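You operate a simulated robot arm through the tools that you are given. There is no shell and no other tool. Be economical: measure what you need, move in short steps, check, and stop when the job is done.

The job below is to be done with a simulated robot arm. You get a single attempt, and the scene is never put back.

## Task
Swap the dim lamp for the charged one and light it.
Fine: switch the dim lamp off and stand it on the dock; the lit lamp goes on the sofa end of the long table. Set down upright: lamp.
Where things are to end (x, y in the base frame): lamp within 60 mm of [680, -220].

The check looks at the end state, three seconds after you hand in, the way a careful person would. Anything else that was tipped, shoved, dropped, spilled or broken makes it a failure.

## Robot
A 7-joint arm with a two-finger parallel gripper on a trunk, on a base that drives. Base frame: it is fixed to the floor where the robot stands at the start and does not move with it; the origin is under the middle of the robot, x ahead of it, y to its left, z up. Readings come in mm, rad, newtons and seconds.
With the tool pointing down near the work surface it reaches from about 300 to 740 mm from the robot's upright axis, wherever it stands. Its first joint turns from -2.007 to 2.007 rad. Places, roughly: lamp [-1750, -750, 1000]; lamp dock [-1700, -700, 900]; sofa end of the long table [800, -200, 700]. Payload 3.91 kg.
The tool frame sits at the grasp point between the pads (the TCP): z along the fingers, y along the line on which they close. The tips reach 30 mm beyond it. The gripper opens to 110 mm. The fingers are 20 mm wide and 10 mm thick; the gripper's body (48 by 112 mm) begins 55 mm behind the TCP.
Orientation is told as [roll, pitch, yaw] about the base's x, y, z axes, in that order, counted from this pose: with the fingers straight down and closing along the base's y, the tool's x points along the base's -x, its y along +y and its z along -z.

## Interface
- The arm moves only by the tool arm_command. Its argument "rows" is a list of rows, each an object of numbers (a shift or turn left out is 0, a gripper value left out holds the last): "x", "y", "z": the shift along the tool's x, y, z in units of 20 mm (1.0 is 20 mm); "wx", "wy", "wz": the turn, a rotation vector about the tool's x, y, z in units of 4 degrees (1.0 is 4 degrees); "jaw": the finger opening in mm, from 0 to 110. In form: [{"x": .., "y": .., "z": .., "wx": .., "wy": .., "wz": .., "jaw": ..}, ...]. A call has 1 to 8 rows; each row shifts and turns the commanded pose from where the row before left it, along the tool's axes as they then stand. A call with a number of a shift or a turn outside -1 to 1 is refused whole. Each row takes 0.2 s and may step no farther than 50 mm and 0.15 rad from the row before; otherwise, or with a gripper value out of range, the whole call is refused. Where a pose cannot be reached the arm comes as near as it can. A force on the tool above 40 N (or 10 N above the force at the start of the call, whichever is more), or a blocked arm, ends the call early, and 0.2 s more pass. Each finger travels about 108 mm/s and halts on what it meets, pressing with about 33 N; the grip force reading is that of the motor and also rises with nothing between the fingers. The clock runs only during rows and for 0.2 s after the last one: add rows that do not move to give the fingers time. It gives the time, the measured TCP pose, the force on the tool (base axes), the opening and the grip force at its end, in the units of the frame above (readings bear some noise), with the torque about the TCP (base axes, N m) and any sound that the robot's microphone picked up.
- Cameras (640 x 400 px; columns grow to the right, rows downward): "scene" is now at [8, 127.2, 1648.3]; the picture's right is [-0.33, -0.94, 0.00], its down [-0.59, 0.21, -0.78] and it looks along [0.73, -0.26, -0.63] (base axes); focal length 276 px, centre (320, 200). "wrist" rides on the gripper at [72, 17, -103] in the tool frame; the picture's right is [-0.23, 0.97, 0.00], its down [-0.76, -0.18, -0.62] and it looks along [-0.61, -0.14, 0.78] (tool axes); focal length 222 px, centre (320, 200). There is no depth. A picture from a camera that has moved, and an enlarged one, comes with that camera's place and axes in the base frame and with its lens. The place of the scene camera against the robot may be out by one fixed shift of up to 18 mm in any direction.
- get_image(camera): a new picture of that camera. It takes no simulated time.
- slide_trunk(by): slides the trunk up (or, below 0, down) by that many mm; the arm and the scene camera ride with it, the base frame stays. It gives what a move gives, with no picture.
- roll_base(legs): drives the robot by 1 to 6 legs, each [ahead, turn to the left] in mm and rad, along the robot's own axes; the way and the turn of a leg run together, so that a leg with both is an arc; at most 1500 mm and 3.142 rad a leg. The arm and the cameras ride along, it lands a little off, and it stops where it bumps. It gives what a move gives.
- pan_tilt(pan, tilt): turns the head with the scene camera to pan (to the left, within 2.705 rad either way) and tilt (down, from -0.506 to 1.204), counted from straight ahead of the robot. It gives what a move gives.
- zoom(camera, box): a new picture of the part [left, top, right, bottom] of that camera's present view, enlarged. It takes no simulated time.
- finish_job(): hands the job in; it is judged then, once.

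Go step by step. Nothing tells you exact positions but the pictures and the camera data: compare them with the known pose of the tool, close in by small moves and look again before you grip or let go. The budget is 120 turns and 78 pictures, counting those below and the enlarged ones. Unless the task says otherwise, let go and move clear before handing in, and close with one line.

The tools are called after "Emit:" by a JSON object that holds its "fn" and its "kwargs". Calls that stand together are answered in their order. arm_command: Moves the arm, as the interface text tells. Its arguments: {"type":"object","properties":{"rows":{"type":"array"}},"required":["rows"]} The other tools are called the same way: slide_trunk (by) slides the trunk up or down; roll_base (legs) drives the base; pan_tilt (pan, tilt) turns the head that bears the scene camera; get_image (camera) takes a picture; zoom (camera, box) takes an enlarged picture of a part of a camera's view; finish_job () hands the job in.

At the start:

```text
time: 0.0
tool_pos: [465.0, 69.8, 1364.1]
tool_rot: [-0.001, 0.0, -0.001]
contact_force: [-0.3, 0.4, 0.4]
moment: [-0.01, 0.01, 0.01]
gripper_width: 110.1
grip_force: 0.2
trunk travel left (down, up): [-750.0, 240.0]
robot x, y, heading: [-1.0, -2.9, -0.003]
head pan, tilt: [-0.34, 0.681]
```

scene: 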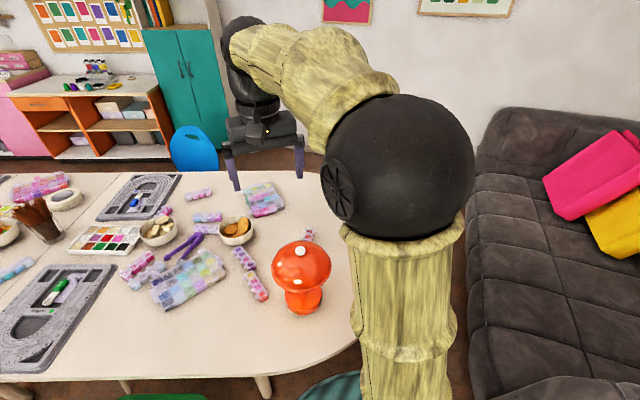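
wrist: 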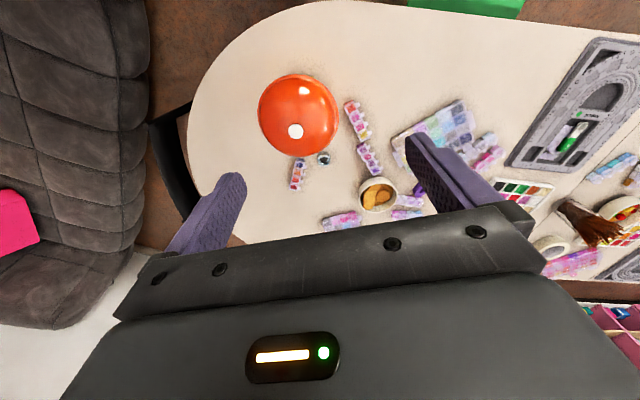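

I see a red mushroom lamp on the near end of the table, probably the dim one; the charged one should be behind me on a dock. I look closer at the lamp first.

Emit:
{"fn": "zoom", "kwargs": {"camera": "scene", "box": [220, 200, 380, 330]}}

Emit:
{"fn": "zoom", "kwargs": {"camera": "wrist", "box": [220, 50, 400, 210]}}

Emit:
{"fn": "pan_tilt", "kwargs": {"pan": -2.7, "tilt": 0.4}}

Emit:
{"fn": "get_image", "kwargs": {"camera": "scene"}}

```text
3.08 times, centred on (300, 265) of scene
camera zoom: at [8.0, 127.2, 1648.3], right [-0.33, -0.94, 0.0], down [-0.59, 0.21, -0.78], along [0.73, -0.26, -0.63], focal length 848 px, centre (382, 0)
```

zoom: 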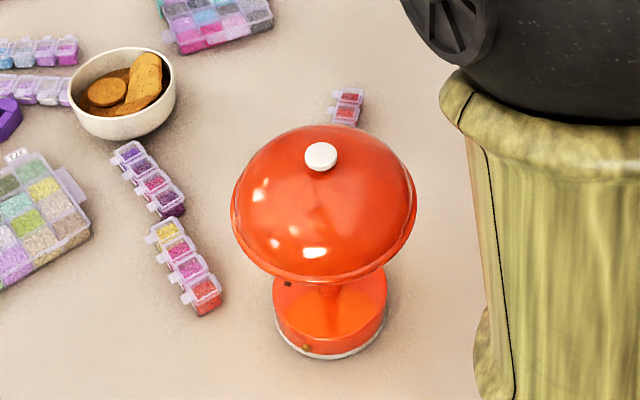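

```text
2.50 times, centred on (310, 130) of wrist
camera zoom: at [392.6, 88.1, 1468.2], right [0.23, 0.97, 0.0], down [0.76, -0.18, 0.62], along [0.61, -0.14, -0.78], focal length 555 px, centre (345, 375)
```

zoom: 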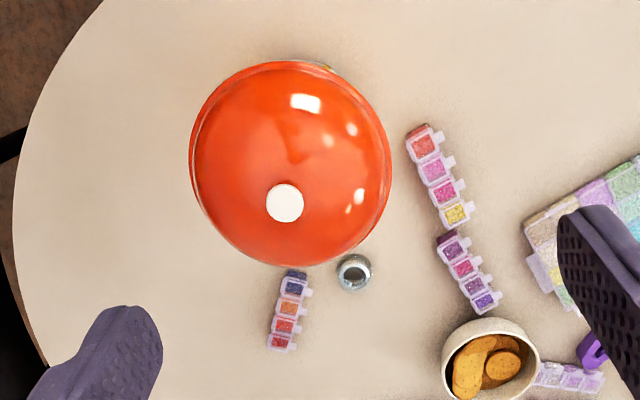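

```text
time: 2.2
tool_pos: [464.9, 71.0, 1365.2]
tool_rot: [0.0, -0.001, -0.001]
contact_force: [0.0, 0.0, -0.2]
moment: [0.0, 0.01, -0.01]
gripper_width: 110.1
grip_force: 0.1
trunk travel left (down, up): [-750.0, 240.0]
robot x, y, heading: [-3.7, 0.9, 0.0]
head pan, tilt: [-2.7, 0.4]
```

```text
73 pictures are left
camera scene: at [-156.5, 116.3, 1673.5], right [-0.43, 0.9, 0.0], down [0.35, 0.17, -0.92], along [-0.83, -0.39, -0.39], focal length 276 px, centre (320, 200)
```

scene: 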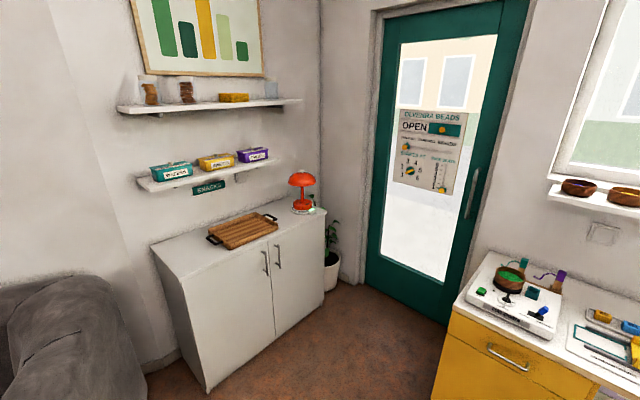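

Emit:
{"fn": "zoom", "kwargs": {"camera": "scene", "box": [255, 150, 351, 230]}}

```text
5.00 times, centred on (303, 190) of scene
camera zoom: at [-156.5, 116.3, 1673.5], right [-0.43, 0.9, 0.0], down [0.35, 0.17, -0.92], along [-0.83, -0.39, -0.39], focal length 1378 px, centre (405, 250)
```

zoom: 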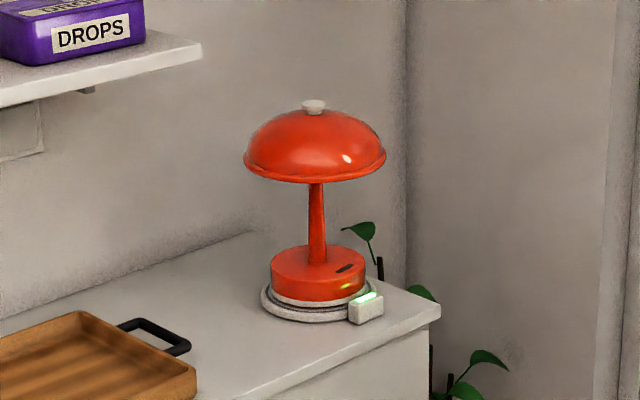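

The charged lamp (green light) sits on the dock on the cabinet behind me. I turn the head back and lower the trunk a bit to study the switch on the dim lamp.

Emit:
{"fn": "slide_trunk", "kwargs": {"by": -250}}

Emit:
{"fn": "pan_tilt", "kwargs": {"pan": -0.2, "tilt": 0.8}}

Emit:
{"fn": "get_image", "kwargs": {"camera": "scene"}}

Emit:
{"fn": "get_image", "kwargs": {"camera": "wrist"}}

```text
time: 4.8
tool_pos: [466.2, 71.3, 1114.1]
tool_rot: [0.0, -0.002, -0.001]
contact_force: [0.0, -0.6, -0.9]
moment: [-0.03, -0.04, 0.01]
gripper_width: 109.8
grip_force: 0.0
trunk travel left (down, up): [-500.0, 490.0]
robot x, y, heading: [-3.7, -3.2, -0.001]
head pan, tilt: [-2.7, 0.4]
```

```text
time: 7.0
tool_pos: [465.8, 71.4, 1114.5]
tool_rot: [-0.001, 0.0, 0.0]
contact_force: [-0.1, 0.8, -0.1]
moment: [0.0, 0.01, 0.03]
gripper_width: 110.0
grip_force: 0.0
trunk travel left (down, up): [-500.0, 490.0]
robot x, y, heading: [-1.4, -3.1, 0.004]
head pan, tilt: [-0.201, 0.799]
```

```text
71 pictures are left
camera scene: at [6.3, 139.8, 1388.4], right [-0.2, -0.98, 0.0], down [-0.7, 0.14, -0.7], along [0.68, -0.14, -0.72], focal length 276 px, centre (320, 200)
```

scene: 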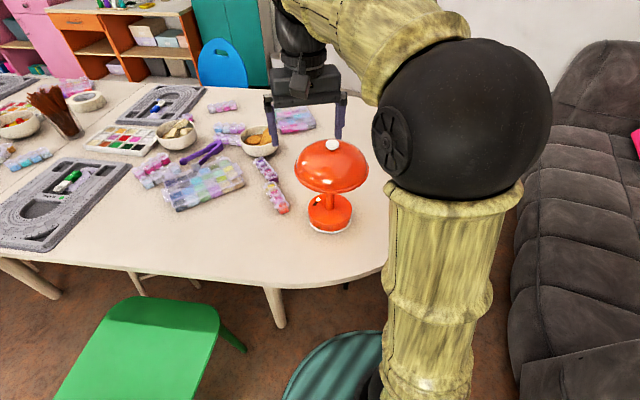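

```text
70 pictures are left
camera wrist: at [392.5, 88.1, 1218.2], right [0.23, 0.97, 0.0], down [0.76, -0.18, 0.62], along [0.61, -0.14, -0.78], focal length 222 px, centre (320, 200)
```

wrist: 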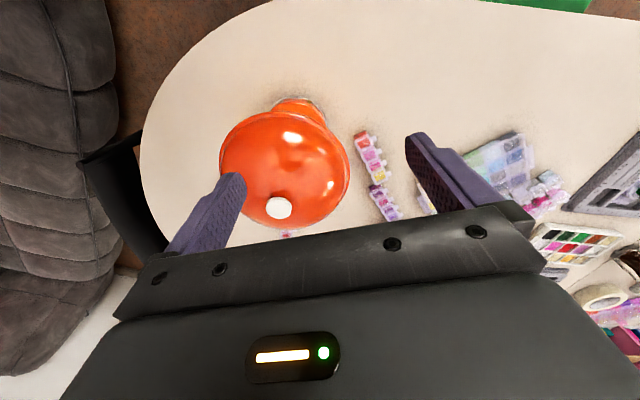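

Emit:
{"fn": "zoom", "kwargs": {"camera": "scene", "box": [282, 125, 378, 245]}}

```text
3.33 times, centred on (330, 185) of scene
camera zoom: at [6.3, 139.8, 1388.4], right [-0.2, -0.98, 0.0], down [-0.7, 0.14, -0.7], along [0.68, -0.14, -0.72], focal length 918 px, centre (287, 250)
```

zoom: 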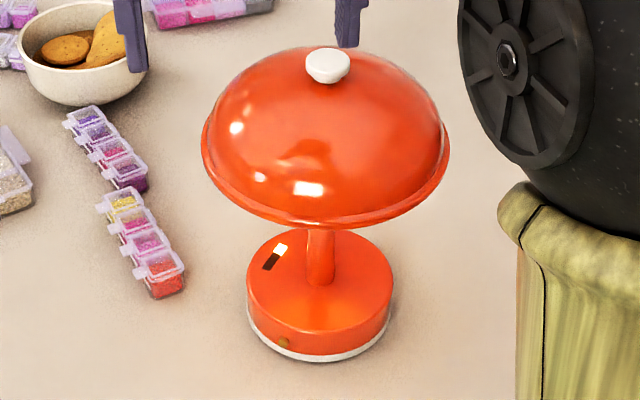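

Emit:
{"fn": "zoom", "kwargs": {"camera": "scene", "box": [314, 190, 338, 205]}}

Emit:
{"fn": "zoom", "kwargs": {"camera": "scene", "box": [310, 194, 350, 238]}}

```text
16.00 times, centred on (326, 198) of scene
camera zoom: at [6.3, 139.8, 1388.4], right [-0.2, -0.98, 0.0], down [-0.7, 0.14, -0.7], along [0.68, -0.14, -0.72], focal length 4408 px, centre (224, 240)
```

zoom: 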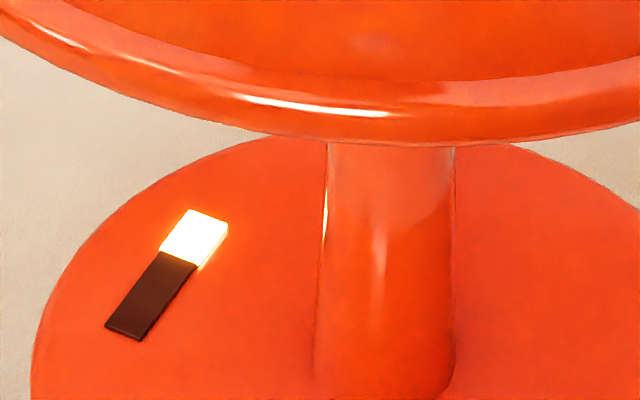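

```text
9.09 times, centred on (330, 216) of scene
camera zoom: at [6.3, 139.8, 1388.4], right [-0.2, -0.98, 0.0], down [-0.7, 0.14, -0.7], along [0.68, -0.14, -0.72], focal length 2504 px, centre (229, 54)
```

zoom: 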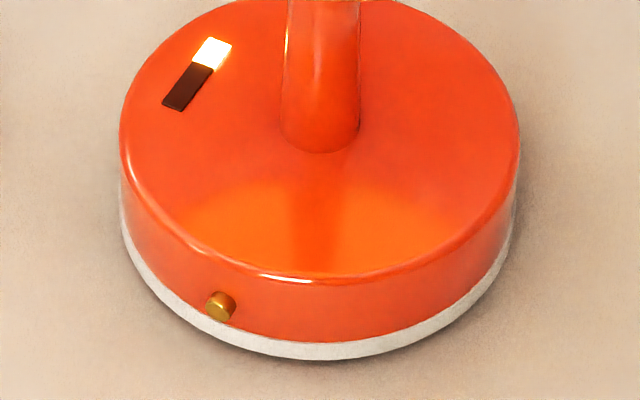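

The lamp stands near (541, 0), base 136 mm wide, with a brass push button low on the base side facing me-left, near (496, 42, 754). I turn the tool to aim at that button from above, fingers closed.

Emit:
{"fn": "arm_command", "kwargs": {"rows": [{"x": 1, "y": 0.5, "wz": 1, "jaw": 0}, {"wz": 1, "y": 0.6}, {"wz": 1}, {"wz": 1}, {"wz": 1}, {"wz": 1}, {"wz": 1}, {"wz": 1}]}}

Emit:
{"fn": "arm_command", "kwargs": {"rows": [{"wz": 1}, {"wz": 1}, {"wz": 1}, {"wy": -1}, {"wy": -1}, {"wy": -1}, {"wy": -1}, {"wy": -1}]}}

Emit:
{"fn": "arm_command", "kwargs": {"rows": [{"wy": -1}, {"wy": -1}, {"wy": -0.5}]}}

Emit:
{"fn": "get_image", "kwargs": {"camera": "wrist"}}

Emit:
{"fn": "get_image", "kwargs": {"camera": "scene"}}

```text
time: 8.8
tool_pos: [446.3, 93.7, 1114.0]
tool_rot: [-0.001, 0.0, -0.561]
contact_force: [-0.1, 0.6, 0.0]
moment: [0.0, -0.03, 0.0]
gripper_width: 0.2
grip_force: 33.2
trunk travel left (down, up): [-500.0, 490.0]
robot x, y, heading: [-2.9, 0.6, 0.001]
head pan, tilt: [-0.201, 0.799]
```

```text
time: 10.6
tool_pos: [446.9, 93.8, 1115.0]
tool_rot: [-0.001, -0.349, -0.769]
contact_force: [-0.5, -0.2, 0.5]
moment: [0.05, 0.0, -0.01]
gripper_width: 0.0
grip_force: 33.2
trunk travel left (down, up): [-500.0, 490.0]
robot x, y, heading: [0.1, -1.1, -0.001]
head pan, tilt: [-0.201, 0.799]
```

```text
time: 11.4
tool_pos: [447.4, 92.4, 1113.9]
tool_rot: [0.001, -0.524, -0.767]
contact_force: [1.2, 0.4, 1.5]
moment: [0.01, -0.04, 0.0]
gripper_width: 0.2
grip_force: 33.2
trunk travel left (down, up): [-500.0, 490.0]
robot x, y, heading: [2.8, 1.0, 0.001]
head pan, tilt: [-0.201, 0.799]
```

```text
66 pictures are left
camera wrist: at [375.4, 185.1, 1167.8], right [0.82, 0.56, 0.11], down [0.13, -0.37, 0.92], along [0.56, -0.74, -0.37], focal length 222 px, centre (320, 200)
```

wrist: 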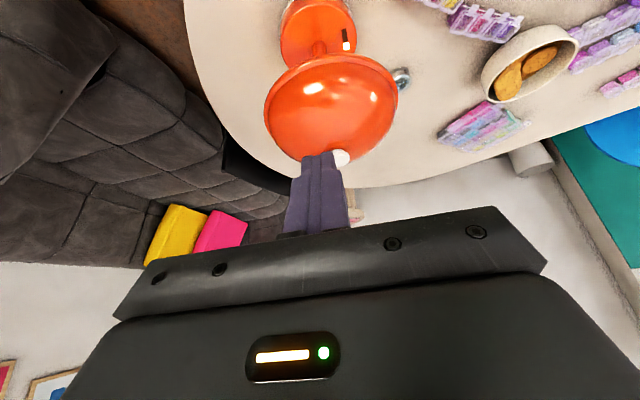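

```text
65 pictures are left
camera scene: at [6.2, 139.9, 1388.4], right [-0.2, -0.98, 0.0], down [-0.7, 0.14, -0.7], along [0.68, -0.14, -0.72], focal length 276 px, centre (320, 200)
```

scene: 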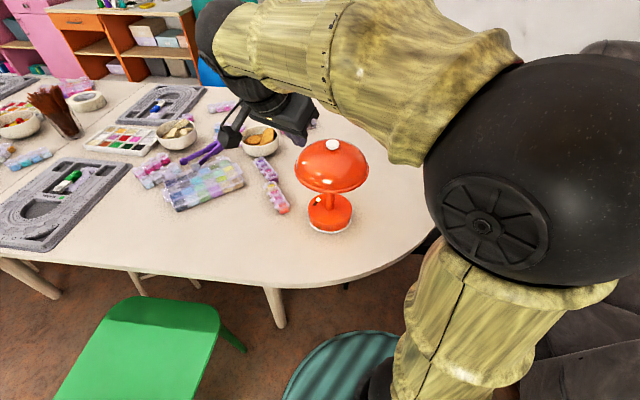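

Emit:
{"fn": "zoom", "kwargs": {"camera": "scene", "box": [200, 60, 360, 160]}}

```text
4.00 times, centred on (280, 110) of scene
camera zoom: at [6.2, 139.9, 1388.4], right [-0.2, -0.98, 0.0], down [-0.7, 0.14, -0.7], along [0.68, -0.14, -0.72], focal length 1102 px, centre (480, 560)
```

zoom: 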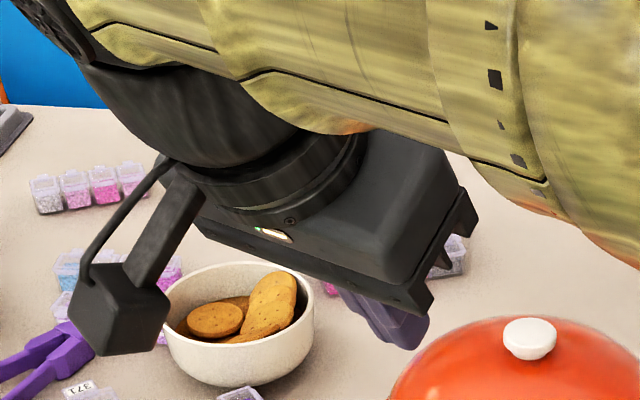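

Emit:
{"fn": "slide_trunk", "kwargs": {"by": -150}}

Emit:
{"fn": "get_image", "kwargs": {"camera": "scene"}}

Emit:
{"fn": "get_image", "kwargs": {"camera": "wrist"}}

```text
time: 13.2
tool_pos: [446.6, 93.2, 964.3]
tool_rot: [-0.001, -0.524, -0.769]
contact_force: [0.1, -0.1, 0.1]
moment: [-0.02, -0.01, -0.01]
gripper_width: 0.0
grip_force: 32.8
trunk travel left (down, up): [-350.0, 640.0]
robot x, y, heading: [1.6, -0.2, 0.003]
head pan, tilt: [-0.201, 0.799]
```

```text
63 pictures are left
camera scene: at [6.2, 139.8, 1238.4], right [-0.2, -0.98, 0.0], down [-0.7, 0.14, -0.7], along [0.68, -0.14, -0.72], focal length 276 px, centre (320, 200)
```

scene: 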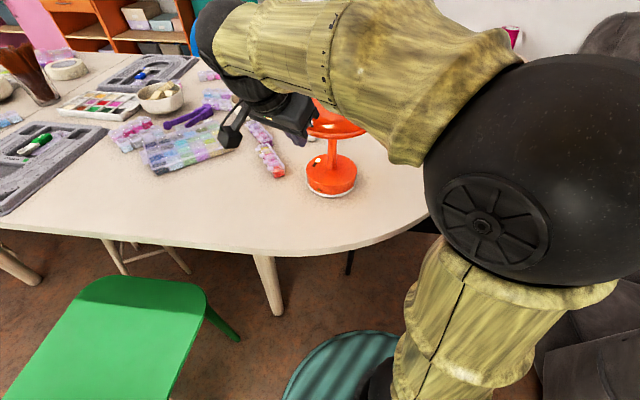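

```text
62 pictures are left
camera wrist: at [375.4, 185.1, 1018.0], right [0.82, 0.56, 0.11], down [0.13, -0.37, 0.92], along [0.56, -0.74, -0.37], focal length 222 px, centre (320, 200)
```

wrist: 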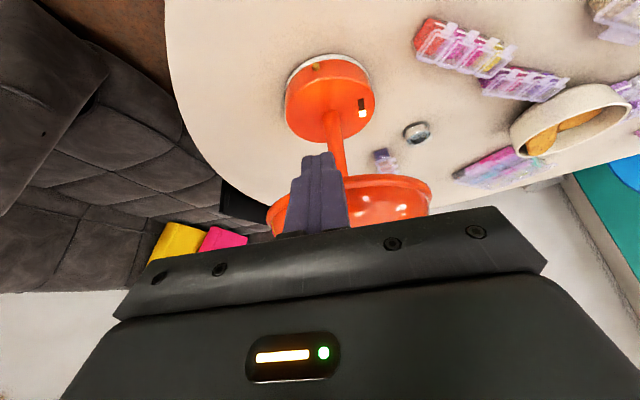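

Emit:
{"fn": "slide_trunk", "kwargs": {"by": -150}}

Emit:
{"fn": "get_image", "kwargs": {"camera": "wrist"}}

Emit:
{"fn": "get_image", "kwargs": {"camera": "scene"}}

```text
time: 14.9
tool_pos: [446.3, 92.2, 814.2]
tool_rot: [-0.001, -0.523, -0.767]
contact_force: [0.1, 0.4, 0.1]
moment: [0.03, -0.01, 0.02]
gripper_width: 0.1
grip_force: 32.7
trunk travel left (down, up): [-200.0, 790.0]
robot x, y, heading: [-1.4, 3.6, -0.0]
head pan, tilt: [-0.201, 0.799]
```

```text
61 pictures are left
camera wrist: at [375.4, 185.1, 868.0], right [0.82, 0.56, 0.11], down [0.13, -0.37, 0.92], along [0.56, -0.74, -0.37], focal length 222 px, centre (320, 200)
```

wrist: 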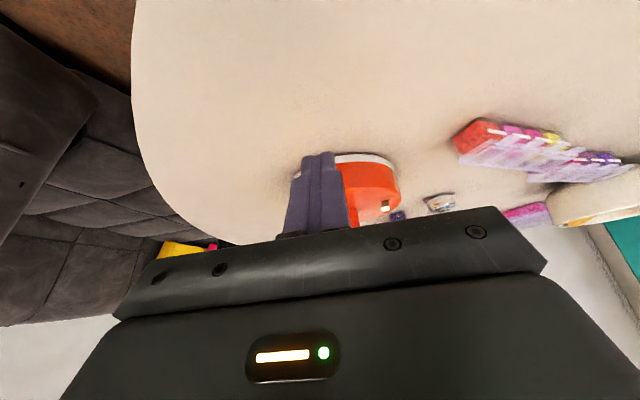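

```text
60 pictures are left
camera scene: at [6.2, 139.8, 1088.4], right [-0.2, -0.98, 0.0], down [-0.7, 0.14, -0.7], along [0.68, -0.14, -0.72], focal length 276 px, centre (320, 200)
```

scene: 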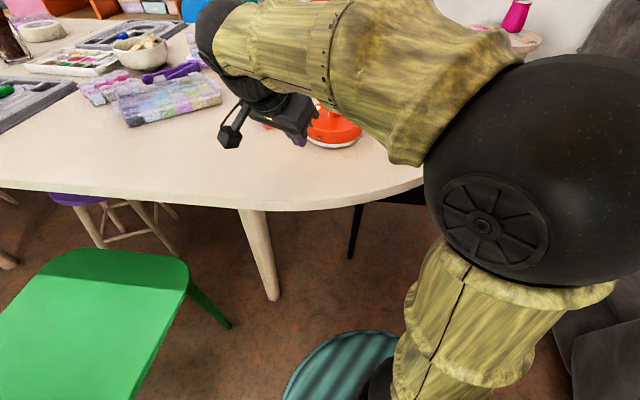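

Triangulating with the wrist view gives base top ≈785, button ≈(502, 41, 762). I go down to button height and approach to a short distance.

Emit:
{"fn": "arm_command", "kwargs": {"rows": [{"z": 0.6, "x": 0.35}, {"z": 0.6, "x": 0.35}, {"z": 0.25, "x": -0.433}, {"z": 0.25, "x": -0.433}, {"z": 0.25, "x": -0.433}]}}

Emit:
{"fn": "zoom", "kwargs": {"camera": "wrist", "box": [240, 110, 440, 240]}}

Emit:
{"fn": "zoom", "kwargs": {"camera": "scene", "box": [220, 80, 380, 180]}}

```text
time: 16.1
tool_pos: [469.5, 71.3, 786.0]
tool_rot: [0.0, -0.524, -0.768]
contact_force: [-0.6, -0.1, 0.3]
moment: [-0.01, 0.01, 0.04]
gripper_width: 0.0
grip_force: 33.1
trunk travel left (down, up): [-200.0, 790.0]
robot x, y, heading: [0.7, 0.8, -0.0]
head pan, tilt: [-0.201, 0.799]
```

```text
3.08 times, centred on (340, 175) of wrist
camera zoom: at [397.8, 164.9, 839.9], right [0.82, 0.56, 0.11], down [0.13, -0.37, 0.92], along [0.56, -0.74, -0.37], focal length 684 px, centre (258, 277)
```

zoom: 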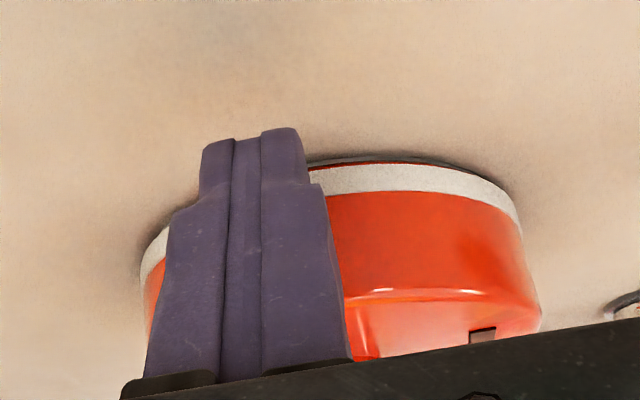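

```text
4.00 times, centred on (300, 130) of scene
camera zoom: at [6.1, 139.8, 1088.3], right [-0.2, -0.98, 0.0], down [-0.7, 0.14, -0.7], along [0.68, -0.14, -0.72], focal length 1102 px, centre (400, 480)
```

zoom: 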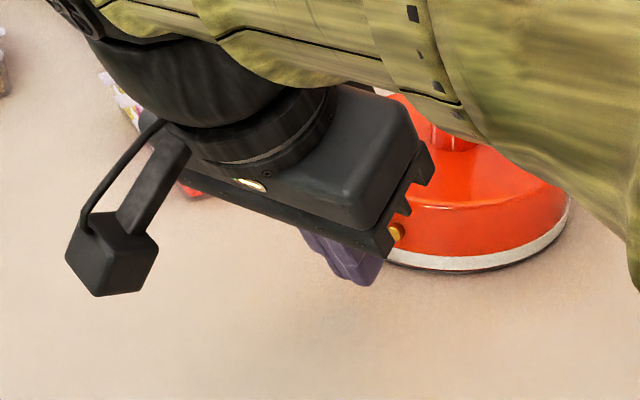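

Emit:
{"fn": "arm_command", "kwargs": {"rows": [{"y": 0.19}, {"z": 0.25, "x": -0.433}, {"z": 0.2, "x": -0.346}]}}

Emit:
{"fn": "zoom", "kwargs": {"camera": "scene", "box": [280, 110, 344, 160]}}

```text
time: 16.9
tool_pos: [483.7, 63.2, 785.5]
tool_rot: [0.001, -0.524, -0.768]
contact_force: [1.2, 1.0, -0.2]
moment: [0.02, -0.02, -0.01]
gripper_width: 0.2
grip_force: 33.4
trunk travel left (down, up): [-200.0, 790.0]
robot x, y, heading: [-2.6, 0.6, 0.004]
head pan, tilt: [-0.201, 0.799]
```

```text
8.00 times, centred on (312, 135) of scene
camera zoom: at [6.1, 139.8, 1088.3], right [-0.2, -0.98, 0.0], down [-0.7, 0.14, -0.7], along [0.68, -0.14, -0.72], focal length 2204 px, centre (384, 720)
```

zoom: 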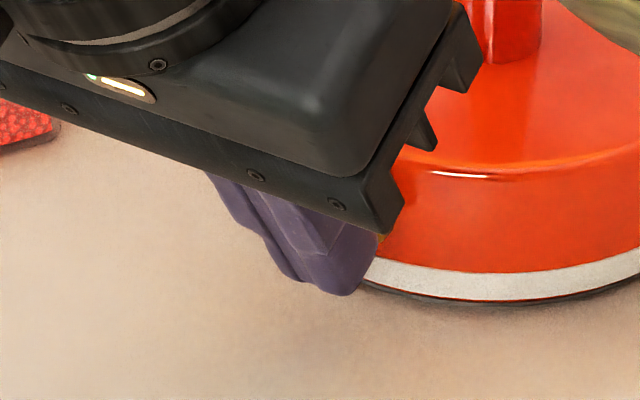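

Emit:
{"fn": "arm_command", "kwargs": {"rows": [{"z": 0.0375, "x": -0.065}, {"z": 0.0375, "x": -0.065}, {"z": 0.0375, "x": -0.065}]}}

Emit:
{"fn": "arm_command", "kwargs": {"rows": [{"z": 0.025, "x": -0.0433}, {"z": 0.025, "x": -0.0433}]}}

```text
time: 17.7
tool_pos: [486.1, 59.8, 785.3]
tool_rot: [-0.001, -0.523, -0.768]
contact_force: [1.0, -0.2, -0.6]
moment: [0.03, -0.01, 0.0]
gripper_width: 0.1
grip_force: 32.6
trunk travel left (down, up): [-200.0, 790.0]
robot x, y, heading: [-2.7, 2.2, 0.001]
head pan, tilt: [-0.201, 0.799]
```

```text
time: 18.3
tool_pos: [488.2, 57.4, 787.6]
tool_rot: [0.0, -0.524, -0.766]
contact_force: [0.5, -0.5, 0.3]
moment: [-0.01, 0.02, 0.03]
gripper_width: 0.1
grip_force: 33.1
trunk travel left (down, up): [-200.0, 790.0]
robot x, y, heading: [1.5, -1.2, -0.003]
head pan, tilt: [-0.201, 0.799]
```

Emit:
{"fn": "arm_command", "kwargs": {"rows": [{"z": 0.0375, "x": -0.065}, {"z": 0.0375, "x": -0.065}]}}

Emit:
{"fn": "arm_command", "kwargs": {"rows": [{"z": 0.025, "x": -0.0433}, {"z": 0.025, "x": -0.0433}]}}

Emit:
{"fn": "zoom", "kwargs": {"camera": "scene", "box": [280, 110, 344, 160]}}

Emit:
{"fn": "zoom", "kwargs": {"camera": "wrist", "box": [240, 110, 440, 240]}}

```text
time: 18.9
tool_pos: [489.9, 57.2, 787.6]
tool_rot: [0.0, -0.524, -0.769]
contact_force: [-2.9, 2.5, 1.6]
moment: [0.0, -0.01, -0.02]
gripper_width: 0.0
grip_force: 32.7
trunk travel left (down, up): [-200.0, 790.0]
robot x, y, heading: [-2.4, -0.5, 0.002]
head pan, tilt: [-0.201, 0.799]
```

```text
time: 19.5
tool_pos: [491.2, 54.4, 787.2]
tool_rot: [0.0, -0.523, -0.768]
contact_force: [-3.0, 2.2, 0.1]
moment: [0.07, 0.03, -0.01]
gripper_width: 0.2
grip_force: 33.1
trunk travel left (down, up): [-200.0, 790.0]
robot x, y, heading: [0.5, -1.2, 0.003]
head pan, tilt: [-0.201, 0.799]
```

```text
8.00 times, centred on (312, 135) of scene
camera zoom: at [6.1, 140.0, 1088.3], right [-0.2, -0.98, 0.0], down [-0.7, 0.14, -0.7], along [0.68, -0.14, -0.72], focal length 2204 px, centre (384, 720)
```

zoom: 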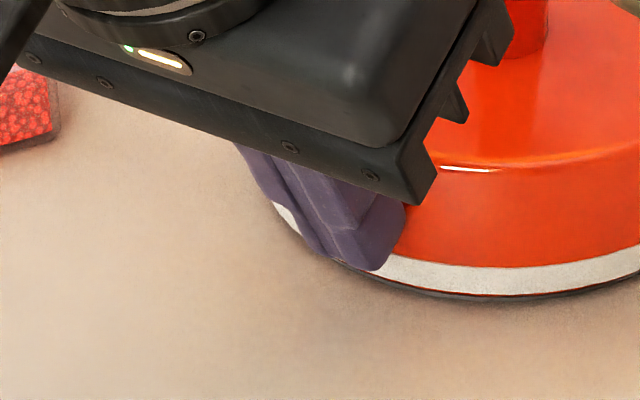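

```text
3.08 times, centred on (340, 175) of wrist
camera zoom: at [421.0, 146.4, 840.3], right [0.82, 0.56, 0.11], down [0.13, -0.37, 0.92], along [0.56, -0.74, -0.37], focal length 684 px, centre (258, 277)
```

zoom: 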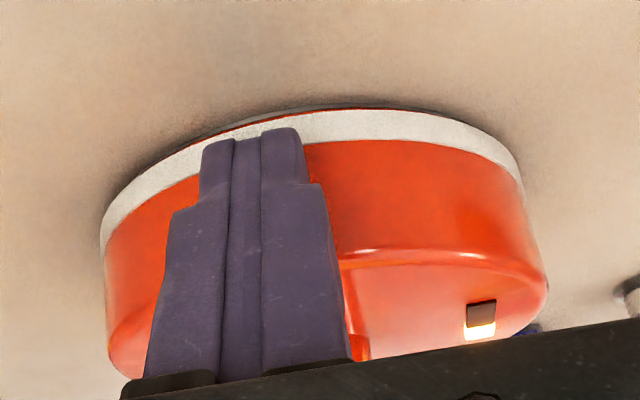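

Contact at about 4 N, but the lamp seems to shift slightly rather than click. I back off and look at where the button sits relative to the tips.

Emit:
{"fn": "arm_command", "kwargs": {"rows": [{"z": -0.25, "x": 0.433}, {"z": -0.25, "x": 0.433}, {"z": -0.25, "x": 0.433}]}}

Emit:
{"fn": "zoom", "kwargs": {"camera": "scene", "box": [280, 110, 344, 160]}}

```text
time: 20.3
tool_pos: [470.5, 74.8, 785.9]
tool_rot: [0.001, -0.524, -0.767]
contact_force: [0.4, -0.6, 0.5]
moment: [-0.01, 0.0, 0.0]
gripper_width: 0.0
grip_force: 32.9
trunk travel left (down, up): [-200.0, 790.0]
robot x, y, heading: [0.4, 2.4, 0.0]
head pan, tilt: [-0.201, 0.799]
```

```text
8.00 times, centred on (312, 135) of scene
camera zoom: at [6.3, 139.8, 1088.4], right [-0.2, -0.98, 0.0], down [-0.7, 0.14, -0.7], along [0.68, -0.14, -0.72], focal length 2204 px, centre (384, 720)
```

zoom: 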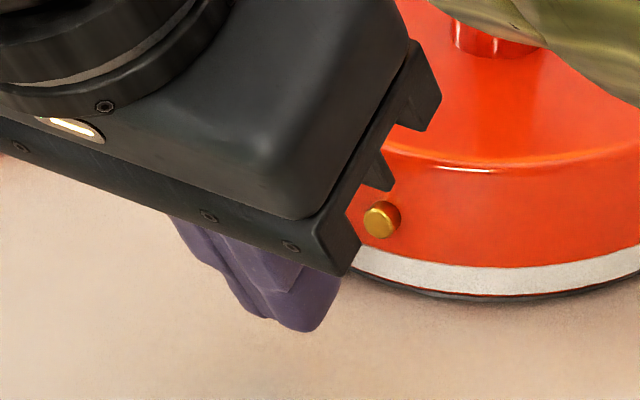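

The leading edge probably met the base wall above the button. I lower by 7 mm, shift 4 mm sideways and press again.

Emit:
{"fn": "arm_command", "kwargs": {"rows": [{"z": 0.303, "x": 0.175, "y": -0.2}, {"z": 0.2, "x": -0.346}, {"z": 0.2, "x": -0.346}, {"z": 0.05, "x": -0.0866}]}}

Emit:
{"fn": "zoom", "kwargs": {"camera": "scene", "box": [280, 110, 344, 160]}}

```text
time: 21.3
tool_pos: [480.7, 60.1, 778.8]
tool_rot: [0.0, -0.523, -0.77]
contact_force: [0.0, 0.3, 0.2]
moment: [-0.02, 0.02, -0.01]
gripper_width: 0.0
grip_force: 32.8
trunk travel left (down, up): [-200.0, 790.0]
robot x, y, heading: [0.6, -1.0, 0.0]
head pan, tilt: [-0.201, 0.799]
```

```text
8.00 times, centred on (312, 135) of scene
camera zoom: at [6.2, 139.8, 1088.3], right [-0.2, -0.98, 0.0], down [-0.7, 0.14, -0.7], along [0.68, -0.14, -0.72], focal length 2204 px, centre (384, 720)
```

zoom: 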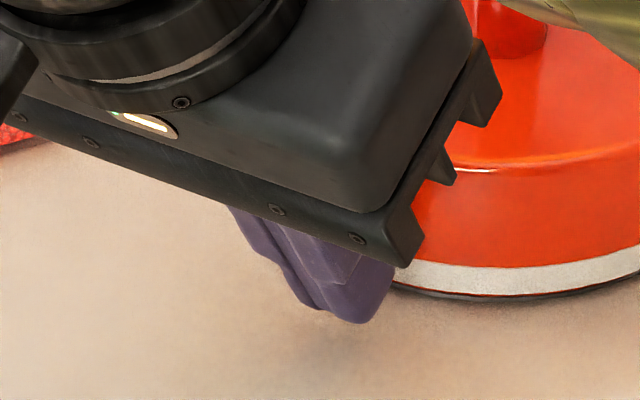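

Emit:
{"fn": "arm_command", "kwargs": {"rows": [{"z": 0.025, "x": -0.0433}, {"z": 0.025, "x": -0.0433}, {"z": 0.025, "x": -0.0433}]}}

Emit:
{"fn": "arm_command", "kwargs": {"rows": [{"z": 0.025, "x": -0.0433}, {"z": 0.025, "x": -0.0433}]}}

Emit:
{"fn": "arm_command", "kwargs": {"rows": [{"z": 0.025, "x": -0.0433}, {"z": 0.025, "x": -0.0433}]}}

```text
time: 22.1
tool_pos: [484.2, 56.7, 779.1]
tool_rot: [-0.001, -0.525, -0.77]
contact_force: [-0.6, -0.6, 0.9]
moment: [0.0, -0.01, 0.02]
gripper_width: 0.1
grip_force: 32.6
trunk travel left (down, up): [-200.0, 790.0]
robot x, y, heading: [2.7, -1.6, -0.003]
head pan, tilt: [-0.201, 0.799]
```

```text
time: 22.7
tool_pos: [485.2, 56.8, 778.7]
tool_rot: [0.0, -0.523, -0.77]
contact_force: [-0.2, -0.1, -0.8]
moment: [-0.01, 0.01, 0.0]
gripper_width: 0.0
grip_force: 32.9
trunk travel left (down, up): [-200.0, 790.0]
robot x, y, heading: [4.1, -1.2, -0.0]
head pan, tilt: [-0.201, 0.799]
```

```text
time: 23.3
tool_pos: [486.6, 52.7, 780.0]
tool_rot: [0.0, -0.524, -0.768]
contact_force: [0.7, -0.1, 0.4]
moment: [-0.03, -0.01, 0.0]
gripper_width: 0.0
grip_force: 33.2
trunk travel left (down, up): [-200.0, 790.0]
robot x, y, heading: [-1.2, -3.0, -0.003]
head pan, tilt: [-0.201, 0.799]
```

Emit:
{"fn": "arm_command", "kwargs": {"rows": [{"z": 0.025, "x": -0.0433}, {"z": 0.025, "x": -0.0433}]}}

Emit:
{"fn": "arm_command", "kwargs": {"rows": [{"z": 0.025, "x": -0.0433}, {"z": 0.025, "x": -0.0433}]}}

Emit:
{"fn": "zoom", "kwargs": {"camera": "scene", "box": [280, 110, 344, 160]}}

```text
time: 23.9
tool_pos: [486.6, 53.6, 779.1]
tool_rot: [0.0, -0.523, -0.768]
contact_force: [0.3, -0.1, -0.7]
moment: [-0.01, 0.0, 0.02]
gripper_width: 0.3
grip_force: 33.1
trunk travel left (down, up): [-200.0, 790.0]
robot x, y, heading: [-0.7, 3.3, -0.002]
head pan, tilt: [-0.201, 0.799]
```

```text
time: 24.5
tool_pos: [489.7, 52.3, 779.4]
tool_rot: [0.001, -0.523, -0.768]
contact_force: [0.0, -0.2, 0.4]
moment: [0.01, 0.0, 0.01]
gripper_width: 0.3
grip_force: 32.8
trunk travel left (down, up): [-200.0, 790.0]
robot x, y, heading: [1.3, -1.2, 0.003]
head pan, tilt: [-0.201, 0.799]
```

```text
8.00 times, centred on (312, 135) of scene
camera zoom: at [6.2, 139.8, 1088.3], right [-0.2, -0.98, 0.0], down [-0.7, 0.14, -0.7], along [0.68, -0.14, -0.72], focal length 2204 px, centre (384, 720)
```

zoom: 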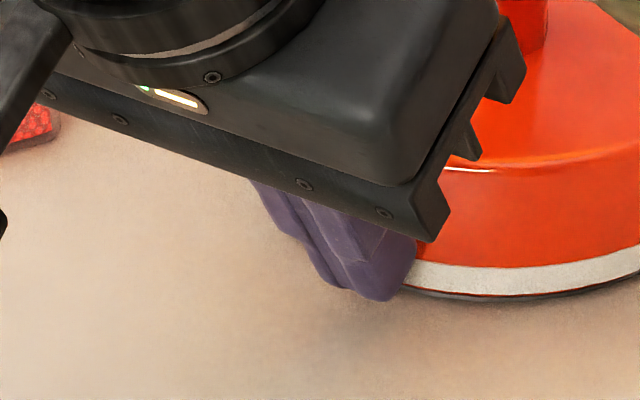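

Emit:
{"fn": "arm_command", "kwargs": {"rows": [{"z": 0.025, "x": -0.0433}, {"z": 0.025, "x": -0.0433}]}}

Emit:
{"fn": "arm_command", "kwargs": {"rows": [{"z": 0.025, "x": -0.0433}]}}

Emit:
{"fn": "arm_command", "kwargs": {"rows": [{"z": 0.025, "x": -0.0433}]}}

```text
time: 25.1
tool_pos: [489.9, 49.8, 779.1]
tool_rot: [0.0, -0.523, -0.768]
contact_force: [-1.9, 2.1, 0.9]
moment: [0.01, 0.07, -0.01]
gripper_width: 0.0
grip_force: 32.7
trunk travel left (down, up): [-200.0, 790.0]
robot x, y, heading: [-1.3, 0.9, -0.0]
head pan, tilt: [-0.201, 0.799]
```

```text
time: 25.5
tool_pos: [491.2, 51.0, 780.0]
tool_rot: [0.0, -0.523, -0.767]
contact_force: [-2.1, 2.2, 0.4]
moment: [0.04, 0.08, 0.04]
gripper_width: 0.0
grip_force: 33.5
trunk travel left (down, up): [-200.0, 790.0]
robot x, y, heading: [0.5, 5.3, -0.004]
head pan, tilt: [-0.201, 0.799]
```

```text
time: 25.9
tool_pos: [491.1, 49.2, 779.4]
tool_rot: [0.001, -0.523, -0.768]
contact_force: [-2.7, 3.1, 1.3]
moment: [0.06, 0.01, 0.04]
gripper_width: 0.0
grip_force: 33.2
trunk travel left (down, up): [-200.0, 790.0]
robot x, y, heading: [0.6, 1.6, 0.002]
head pan, tilt: [-0.201, 0.799]
```

Emit:
{"fn": "get_image", "kwargs": {"camera": "wrist"}}

Emit:
{"fn": "zoom", "kwargs": {"camera": "scene", "box": [280, 110, 344, 160]}}

```text
51 pictures are left
camera wrist: at [420.4, 141.2, 833.7], right [0.82, 0.56, 0.11], down [0.13, -0.37, 0.92], along [0.56, -0.74, -0.37], focal length 222 px, centre (320, 200)
```

wrist: 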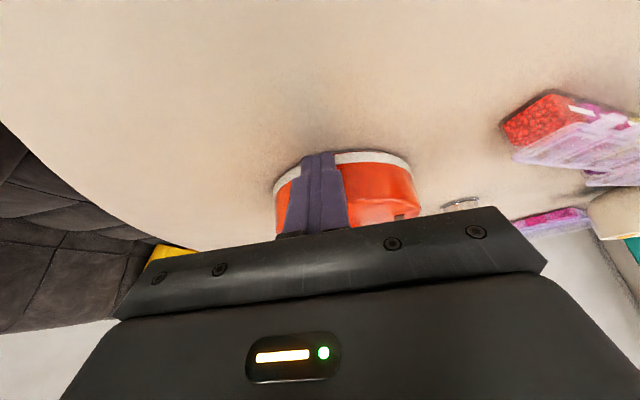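

```text
8.00 times, centred on (312, 135) of scene
camera zoom: at [5.9, 140.0, 1088.4], right [-0.2, -0.98, 0.0], down [-0.7, 0.14, -0.7], along [0.68, -0.14, -0.72], focal length 2204 px, centre (384, 720)
```

zoom: 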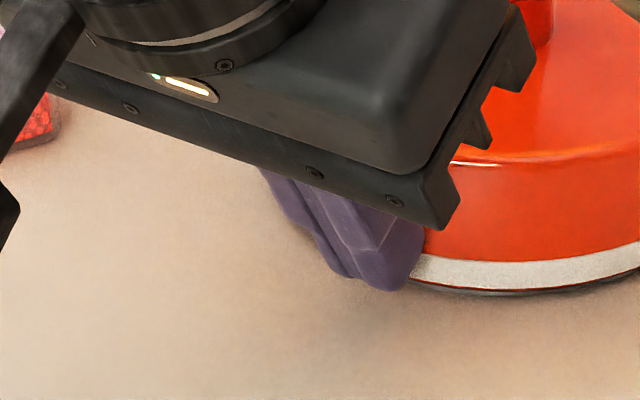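

Emit:
{"fn": "zoom", "kwargs": {"camera": "wrist", "box": [330, 140, 430, 225]}}

```text
4.71 times, centred on (380, 182) of wrist
camera zoom: at [420.4, 141.2, 833.7], right [0.82, 0.56, 0.11], down [0.13, -0.37, 0.92], along [0.56, -0.74, -0.37], focal length 1045 px, centre (38, 282)
```

zoom: 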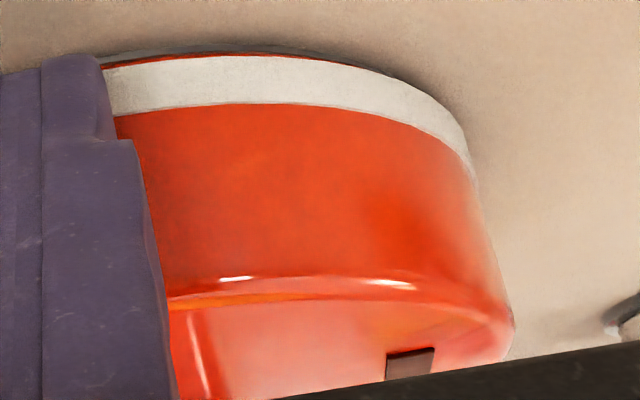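

Emit:
{"fn": "arm_command", "kwargs": {"rows": [{"z": -0.25, "x": 0.433}, {"z": -0.25, "x": 0.433}, {"z": -0.5, "x": 0.2}, {"z": -1, "x": 0}, {"z": -1, "x": 0}]}}

Emit:
{"fn": "zoom", "kwargs": {"camera": "wrist", "box": [240, 110, 440, 240]}}

Emit:
{"fn": "zoom", "kwargs": {"camera": "scene", "box": [280, 90, 376, 160]}}

```text
time: 27.1
tool_pos: [457.2, 83.4, 822.1]
tool_rot: [-0.001, -0.522, -0.767]
contact_force: [0.4, -1.0, -0.6]
moment: [0.0, 0.0, -0.01]
gripper_width: 0.3
grip_force: 32.9
trunk travel left (down, up): [-200.0, 790.0]
robot x, y, heading: [0.2, -1.5, -0.003]
head pan, tilt: [-0.201, 0.799]
```

```text
3.08 times, centred on (340, 175) of wrist
camera zoom: at [385.9, 174.5, 874.9], right [0.82, 0.56, 0.11], down [0.13, -0.37, 0.92], along [0.56, -0.74, -0.37], focal length 684 px, centre (258, 277)
```

zoom: 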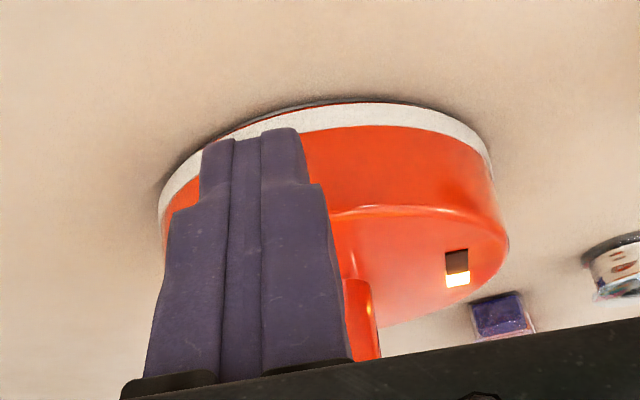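

```text
5.71 times, centred on (328, 125) of scene
camera zoom: at [6.3, 139.8, 1088.3], right [-0.2, -0.98, 0.0], down [-0.7, 0.14, -0.7], along [0.68, -0.14, -0.72], focal length 1574 px, centre (274, 629)
```

zoom: 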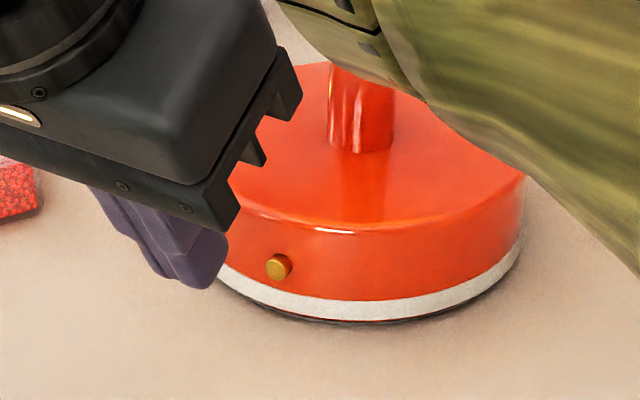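

The lamp barely shifted, no click, and the "button" looks like it could be a charging pin; the dark/lit slot on top may be the switch. I zoom on it and on the docked lamp.

Emit:
{"fn": "zoom", "kwargs": {"camera": "wrist", "box": [370, 180, 400, 205]}}

Emit:
{"fn": "pan_tilt", "kwargs": {"pan": -2.7, "tilt": 0.2}}

Emit:
{"fn": "zoom", "kwargs": {"camera": "scene", "box": [270, 140, 350, 240]}}

```text
16.00 times, centred on (385, 192) of wrist
camera zoom: at [385.9, 174.5, 874.9], right [0.82, 0.56, 0.11], down [0.13, -0.37, 0.92], along [0.56, -0.74, -0.37], focal length 3554 px, centre (-720, 320)
```

zoom: 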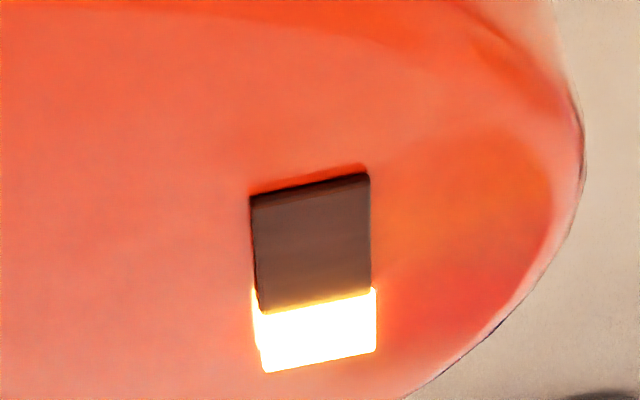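

```text
time: 29.4
tool_pos: [456.8, 82.9, 820.7]
tool_rot: [0.0, -0.522, -0.766]
contact_force: [0.1, -0.8, 0.4]
moment: [-0.03, -0.02, 0.05]
gripper_width: 0.0
grip_force: 33.3
trunk travel left (down, up): [-200.0, 790.0]
robot x, y, heading: [0.9, 1.1, -0.007]
head pan, tilt: [-2.7, 0.201]
```

```text
4.00 times, centred on (310, 190) of scene
camera zoom: at [-157.1, 116.0, 1142.0], right [-0.43, 0.9, 0.0], down [0.18, 0.09, -0.98], along [-0.89, -0.42, -0.2], focal length 1102 px, centre (360, 240)
```

zoom: 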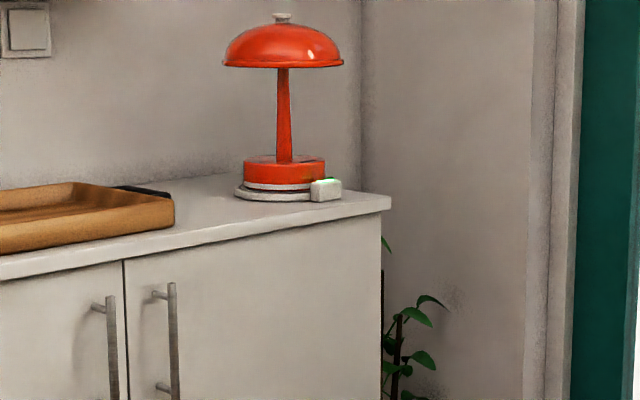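

The docked lamp's slot is dark, so I must inspect it closer. I raise the arm and back the robot toward the cabinet.

Emit:
{"fn": "slide_trunk", "kwargs": {"by": 580}}

Emit:
{"fn": "roll_base", "kwargs": {"legs": [[0, 0.12], [-900, 0]]}}

Emit:
{"fn": "pan_tilt", "kwargs": {"pan": -2.4, "tilt": 0.5}}

Emit:
{"fn": "get_image", "kwargs": {"camera": "scene"}}

```text
refused: 580 is not a number from -400 to 400
```

```text
time: 34.6
tool_pos: [-436.3, 30.0, 821.6]
tool_rot: [0.001, -0.524, -0.663]
contact_force: [0.8, 0.0, 0.0]
moment: [0.02, 0.0, 0.0]
gripper_width: 0.0
grip_force: 33.0
trunk travel left (down, up): [-200.0, 790.0]
robot x, y, heading: [-884.0, -98.0, 0.108]
head pan, tilt: [-2.7, 0.201]
```

```text
time: 35.4
tool_pos: [-437.2, 30.8, 820.9]
tool_rot: [0.001, -0.524, -0.665]
contact_force: [-0.7, -0.4, -0.5]
moment: [0.0, 0.0, 0.0]
gripper_width: 0.1
grip_force: 32.9
trunk travel left (down, up): [-200.0, 790.0]
robot x, y, heading: [-882.6, -97.7, 0.101]
head pan, tilt: [-2.4, 0.499]
```

```text
44 pictures are left
camera scene: at [-1031.8, -18.4, 1114.4], right [-0.75, 0.66, 0.0], down [0.32, 0.36, -0.88], along [-0.58, -0.66, -0.48], focal length 276 px, centre (320, 200)
```

scene: 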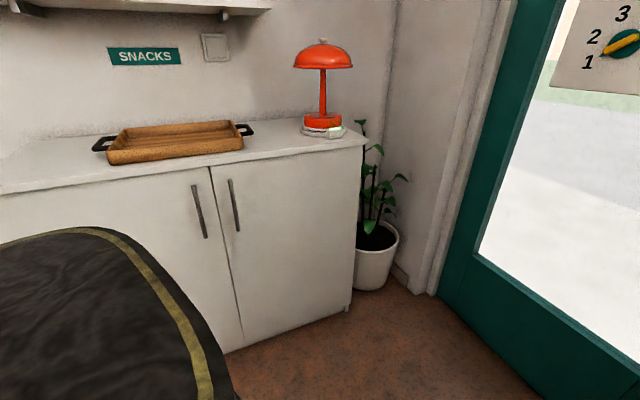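

Emit:
{"fn": "slide_trunk", "kwargs": {"by": 400}}

Emit:
{"fn": "slide_trunk", "kwargs": {"by": 120}}

Emit:
{"fn": "roll_base", "kwargs": {"legs": [[-600, 0], [0, -1.96]]}}

Emit:
{"fn": "pan_tilt", "kwargs": {"pan": 0.0, "tilt": 0.8}}

Emit:
{"fn": "get_image", "kwargs": {"camera": "scene"}}

```text
time: 39.3
tool_pos: [-436.9, 30.2, 1221.5]
tool_rot: [-0.001, -0.524, -0.663]
contact_force: [-0.2, 0.2, 0.5]
moment: [0.01, -0.02, 0.0]
gripper_width: 0.0
grip_force: 32.9
trunk travel left (down, up): [-600.0, 390.0]
robot x, y, heading: [-879.6, -105.4, 0.102]
head pan, tilt: [-2.4, 0.499]
```

```text
time: 40.8
tool_pos: [-436.6, 29.6, 1339.1]
tool_rot: [-0.001, -0.523, -0.662]
contact_force: [-0.3, 0.1, -0.7]
moment: [0.01, 0.01, 0.04]
gripper_width: 0.0
grip_force: 32.9
trunk travel left (down, up): [-720.0, 270.0]
robot x, y, heading: [-882.8, -98.8, 0.101]
head pan, tilt: [-2.4, 0.499]
```

```text
time: 48.9
tool_pos: [-1529.1, -626.9, 1341.4]
tool_rot: [0.0, -0.524, -2.604]
contact_force: [0.0, -0.3, -0.4]
moment: [0.03, -0.03, -0.01]
gripper_width: 0.1
grip_force: 32.9
trunk travel left (down, up): [-720.0, 270.0]
robot x, y, heading: [-1488.4, -163.5, -1.838]
head pan, tilt: [-2.4, 0.499]
```

```text
time: 51.1
tool_pos: [-1529.2, -627.6, 1340.8]
tool_rot: [-0.001, -0.524, -2.605]
contact_force: [0.8, 0.2, 0.2]
moment: [0.0, 0.0, -0.03]
gripper_width: 0.0
grip_force: 33.0
trunk travel left (down, up): [-720.0, 270.0]
robot x, y, heading: [-1488.3, -165.0, -1.839]
head pan, tilt: [0.0, 0.799]
```

```text
43 pictures are left
camera scene: at [-1357.7, -221.8, 1608.4], right [-0.96, 0.26, 0.0], down [0.19, 0.69, -0.7], along [-0.18, -0.67, -0.72], focal length 276 px, centre (320, 200)
```

scene: 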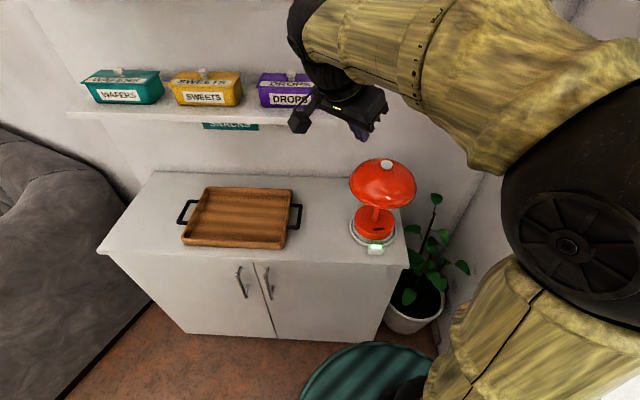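

Emit:
{"fn": "zoom", "kwargs": {"camera": "scene", "box": [344, 195, 408, 260]}}

Emit:
{"fn": "zoom", "kwargs": {"camera": "scene", "box": [334, 145, 430, 265]}}

```text
6.15 times, centred on (376, 228) of scene
camera zoom: at [-1357.7, -221.8, 1608.4], right [-0.96, 0.26, 0.0], down [0.19, 0.69, -0.7], along [-0.18, -0.67, -0.72], focal length 1695 px, centre (-25, 31)
```

zoom: 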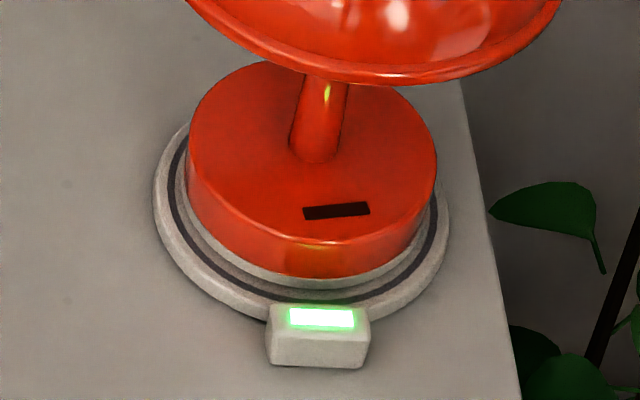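

```text
3.33 times, centred on (382, 205) of scene
camera zoom: at [-1357.7, -221.8, 1608.4], right [-0.96, 0.26, 0.0], down [0.19, 0.69, -0.7], along [-0.18, -0.67, -0.72], focal length 918 px, centre (113, 183)
```

zoom: 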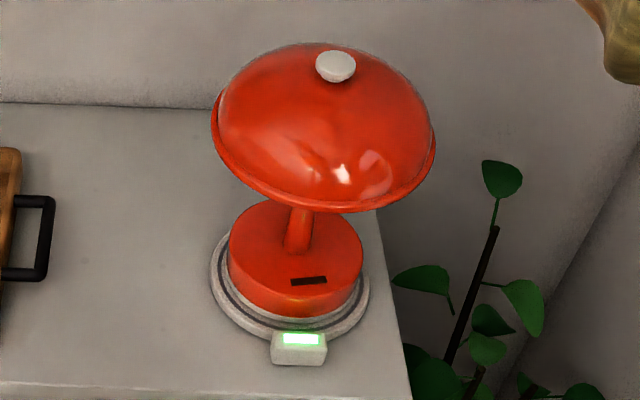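

The docked lamp stands near (-1689, -741), base top ≈908, its gauge dark (off). I turn the gripper to a nearly level side grip for the stem and open it.

Emit:
{"fn": "arm_command", "kwargs": {"rows": [{"wx": -0.5, "wz": -0.866, "jaw": 80}, {"wx": -0.5, "wz": -0.866}, {"wx": -0.5, "wz": -0.866}, {"wx": -0.5, "wz": -0.866}, {"wx": -0.5, "wz": -0.866}, {"wx": -0.5, "wz": -0.866}, {"wx": -0.5, "wz": -0.866}, {"wx": -0.5, "wz": -0.866}]}}

Emit:
{"fn": "arm_command", "kwargs": {"rows": [{"wx": -0.5, "wz": -0.866}, {"wx": -0.5, "wz": -0.866}, {"wx": -0.5, "wz": -0.866}, {"wx": -0.5, "wz": -0.866}, {"wx": -0.5, "wz": -0.866}, {"wx": -0.5, "wz": -0.866}, {"wx": -0.5, "wz": -0.866}, {"wx": -0.5, "wz": -0.866}]}}

Emit:
{"fn": "arm_command", "kwargs": {"rows": [{"wy": -1}, {"wy": -1}, {"wy": -1}, {"wy": -1}, {"wy": -1}, {"wy": -1}, {"wy": -1}, {"wy": -1}]}}

Emit:
{"fn": "arm_command", "kwargs": {"rows": [{"wy": -1}, {"wy": -1}, {"wy": -0.5}, {"z": 0}]}}

```text
time: 52.9
tool_pos: [-1528.7, -626.8, 1340.5]
tool_rot: [0.0, -0.523, -2.047]
contact_force: [-0.1, -0.5, -0.4]
moment: [-0.04, 0.03, 0.01]
gripper_width: 80.2
grip_force: 0.1
trunk travel left (down, up): [-720.0, 270.0]
robot x, y, heading: [-1488.2, -163.3, -1.837]
head pan, tilt: [0.0, 0.799]
```

```text
time: 54.7
tool_pos: [-1528.3, -626.3, 1341.5]
tool_rot: [0.003, -0.525, -1.487]
contact_force: [0.3, 0.6, 1.1]
moment: [-0.03, -0.01, 0.01]
gripper_width: 80.3
grip_force: 0.1
trunk travel left (down, up): [-720.0, 270.0]
robot x, y, heading: [-1484.0, -168.7, -1.835]
head pan, tilt: [0.0, 0.799]
```

```text
time: 56.5
tool_pos: [-1529.6, -627.0, 1340.9]
tool_rot: [0.001, -1.084, -1.488]
contact_force: [0.9, 0.2, 0.4]
moment: [0.01, 0.01, 0.0]
gripper_width: 80.0
grip_force: 0.1
trunk travel left (down, up): [-720.0, 270.0]
robot x, y, heading: [-1485.2, -161.1, -1.836]
head pan, tilt: [0.0, 0.799]
```

```text
time: 57.5
tool_pos: [-1524.6, -627.5, 1339.6]
tool_rot: [0.025, -1.14, -1.488]
contact_force: [0.2, 0.5, 0.1]
moment: [-0.02, 0.0, -0.01]
gripper_width: 79.8
grip_force: 0.0
out of reach, approached as far as the arm can: row 1, 2
trunk travel left (down, up): [-720.0, 270.0]
robot x, y, heading: [-1488.0, -163.7, -1.834]
head pan, tilt: [0.0, 0.799]
```

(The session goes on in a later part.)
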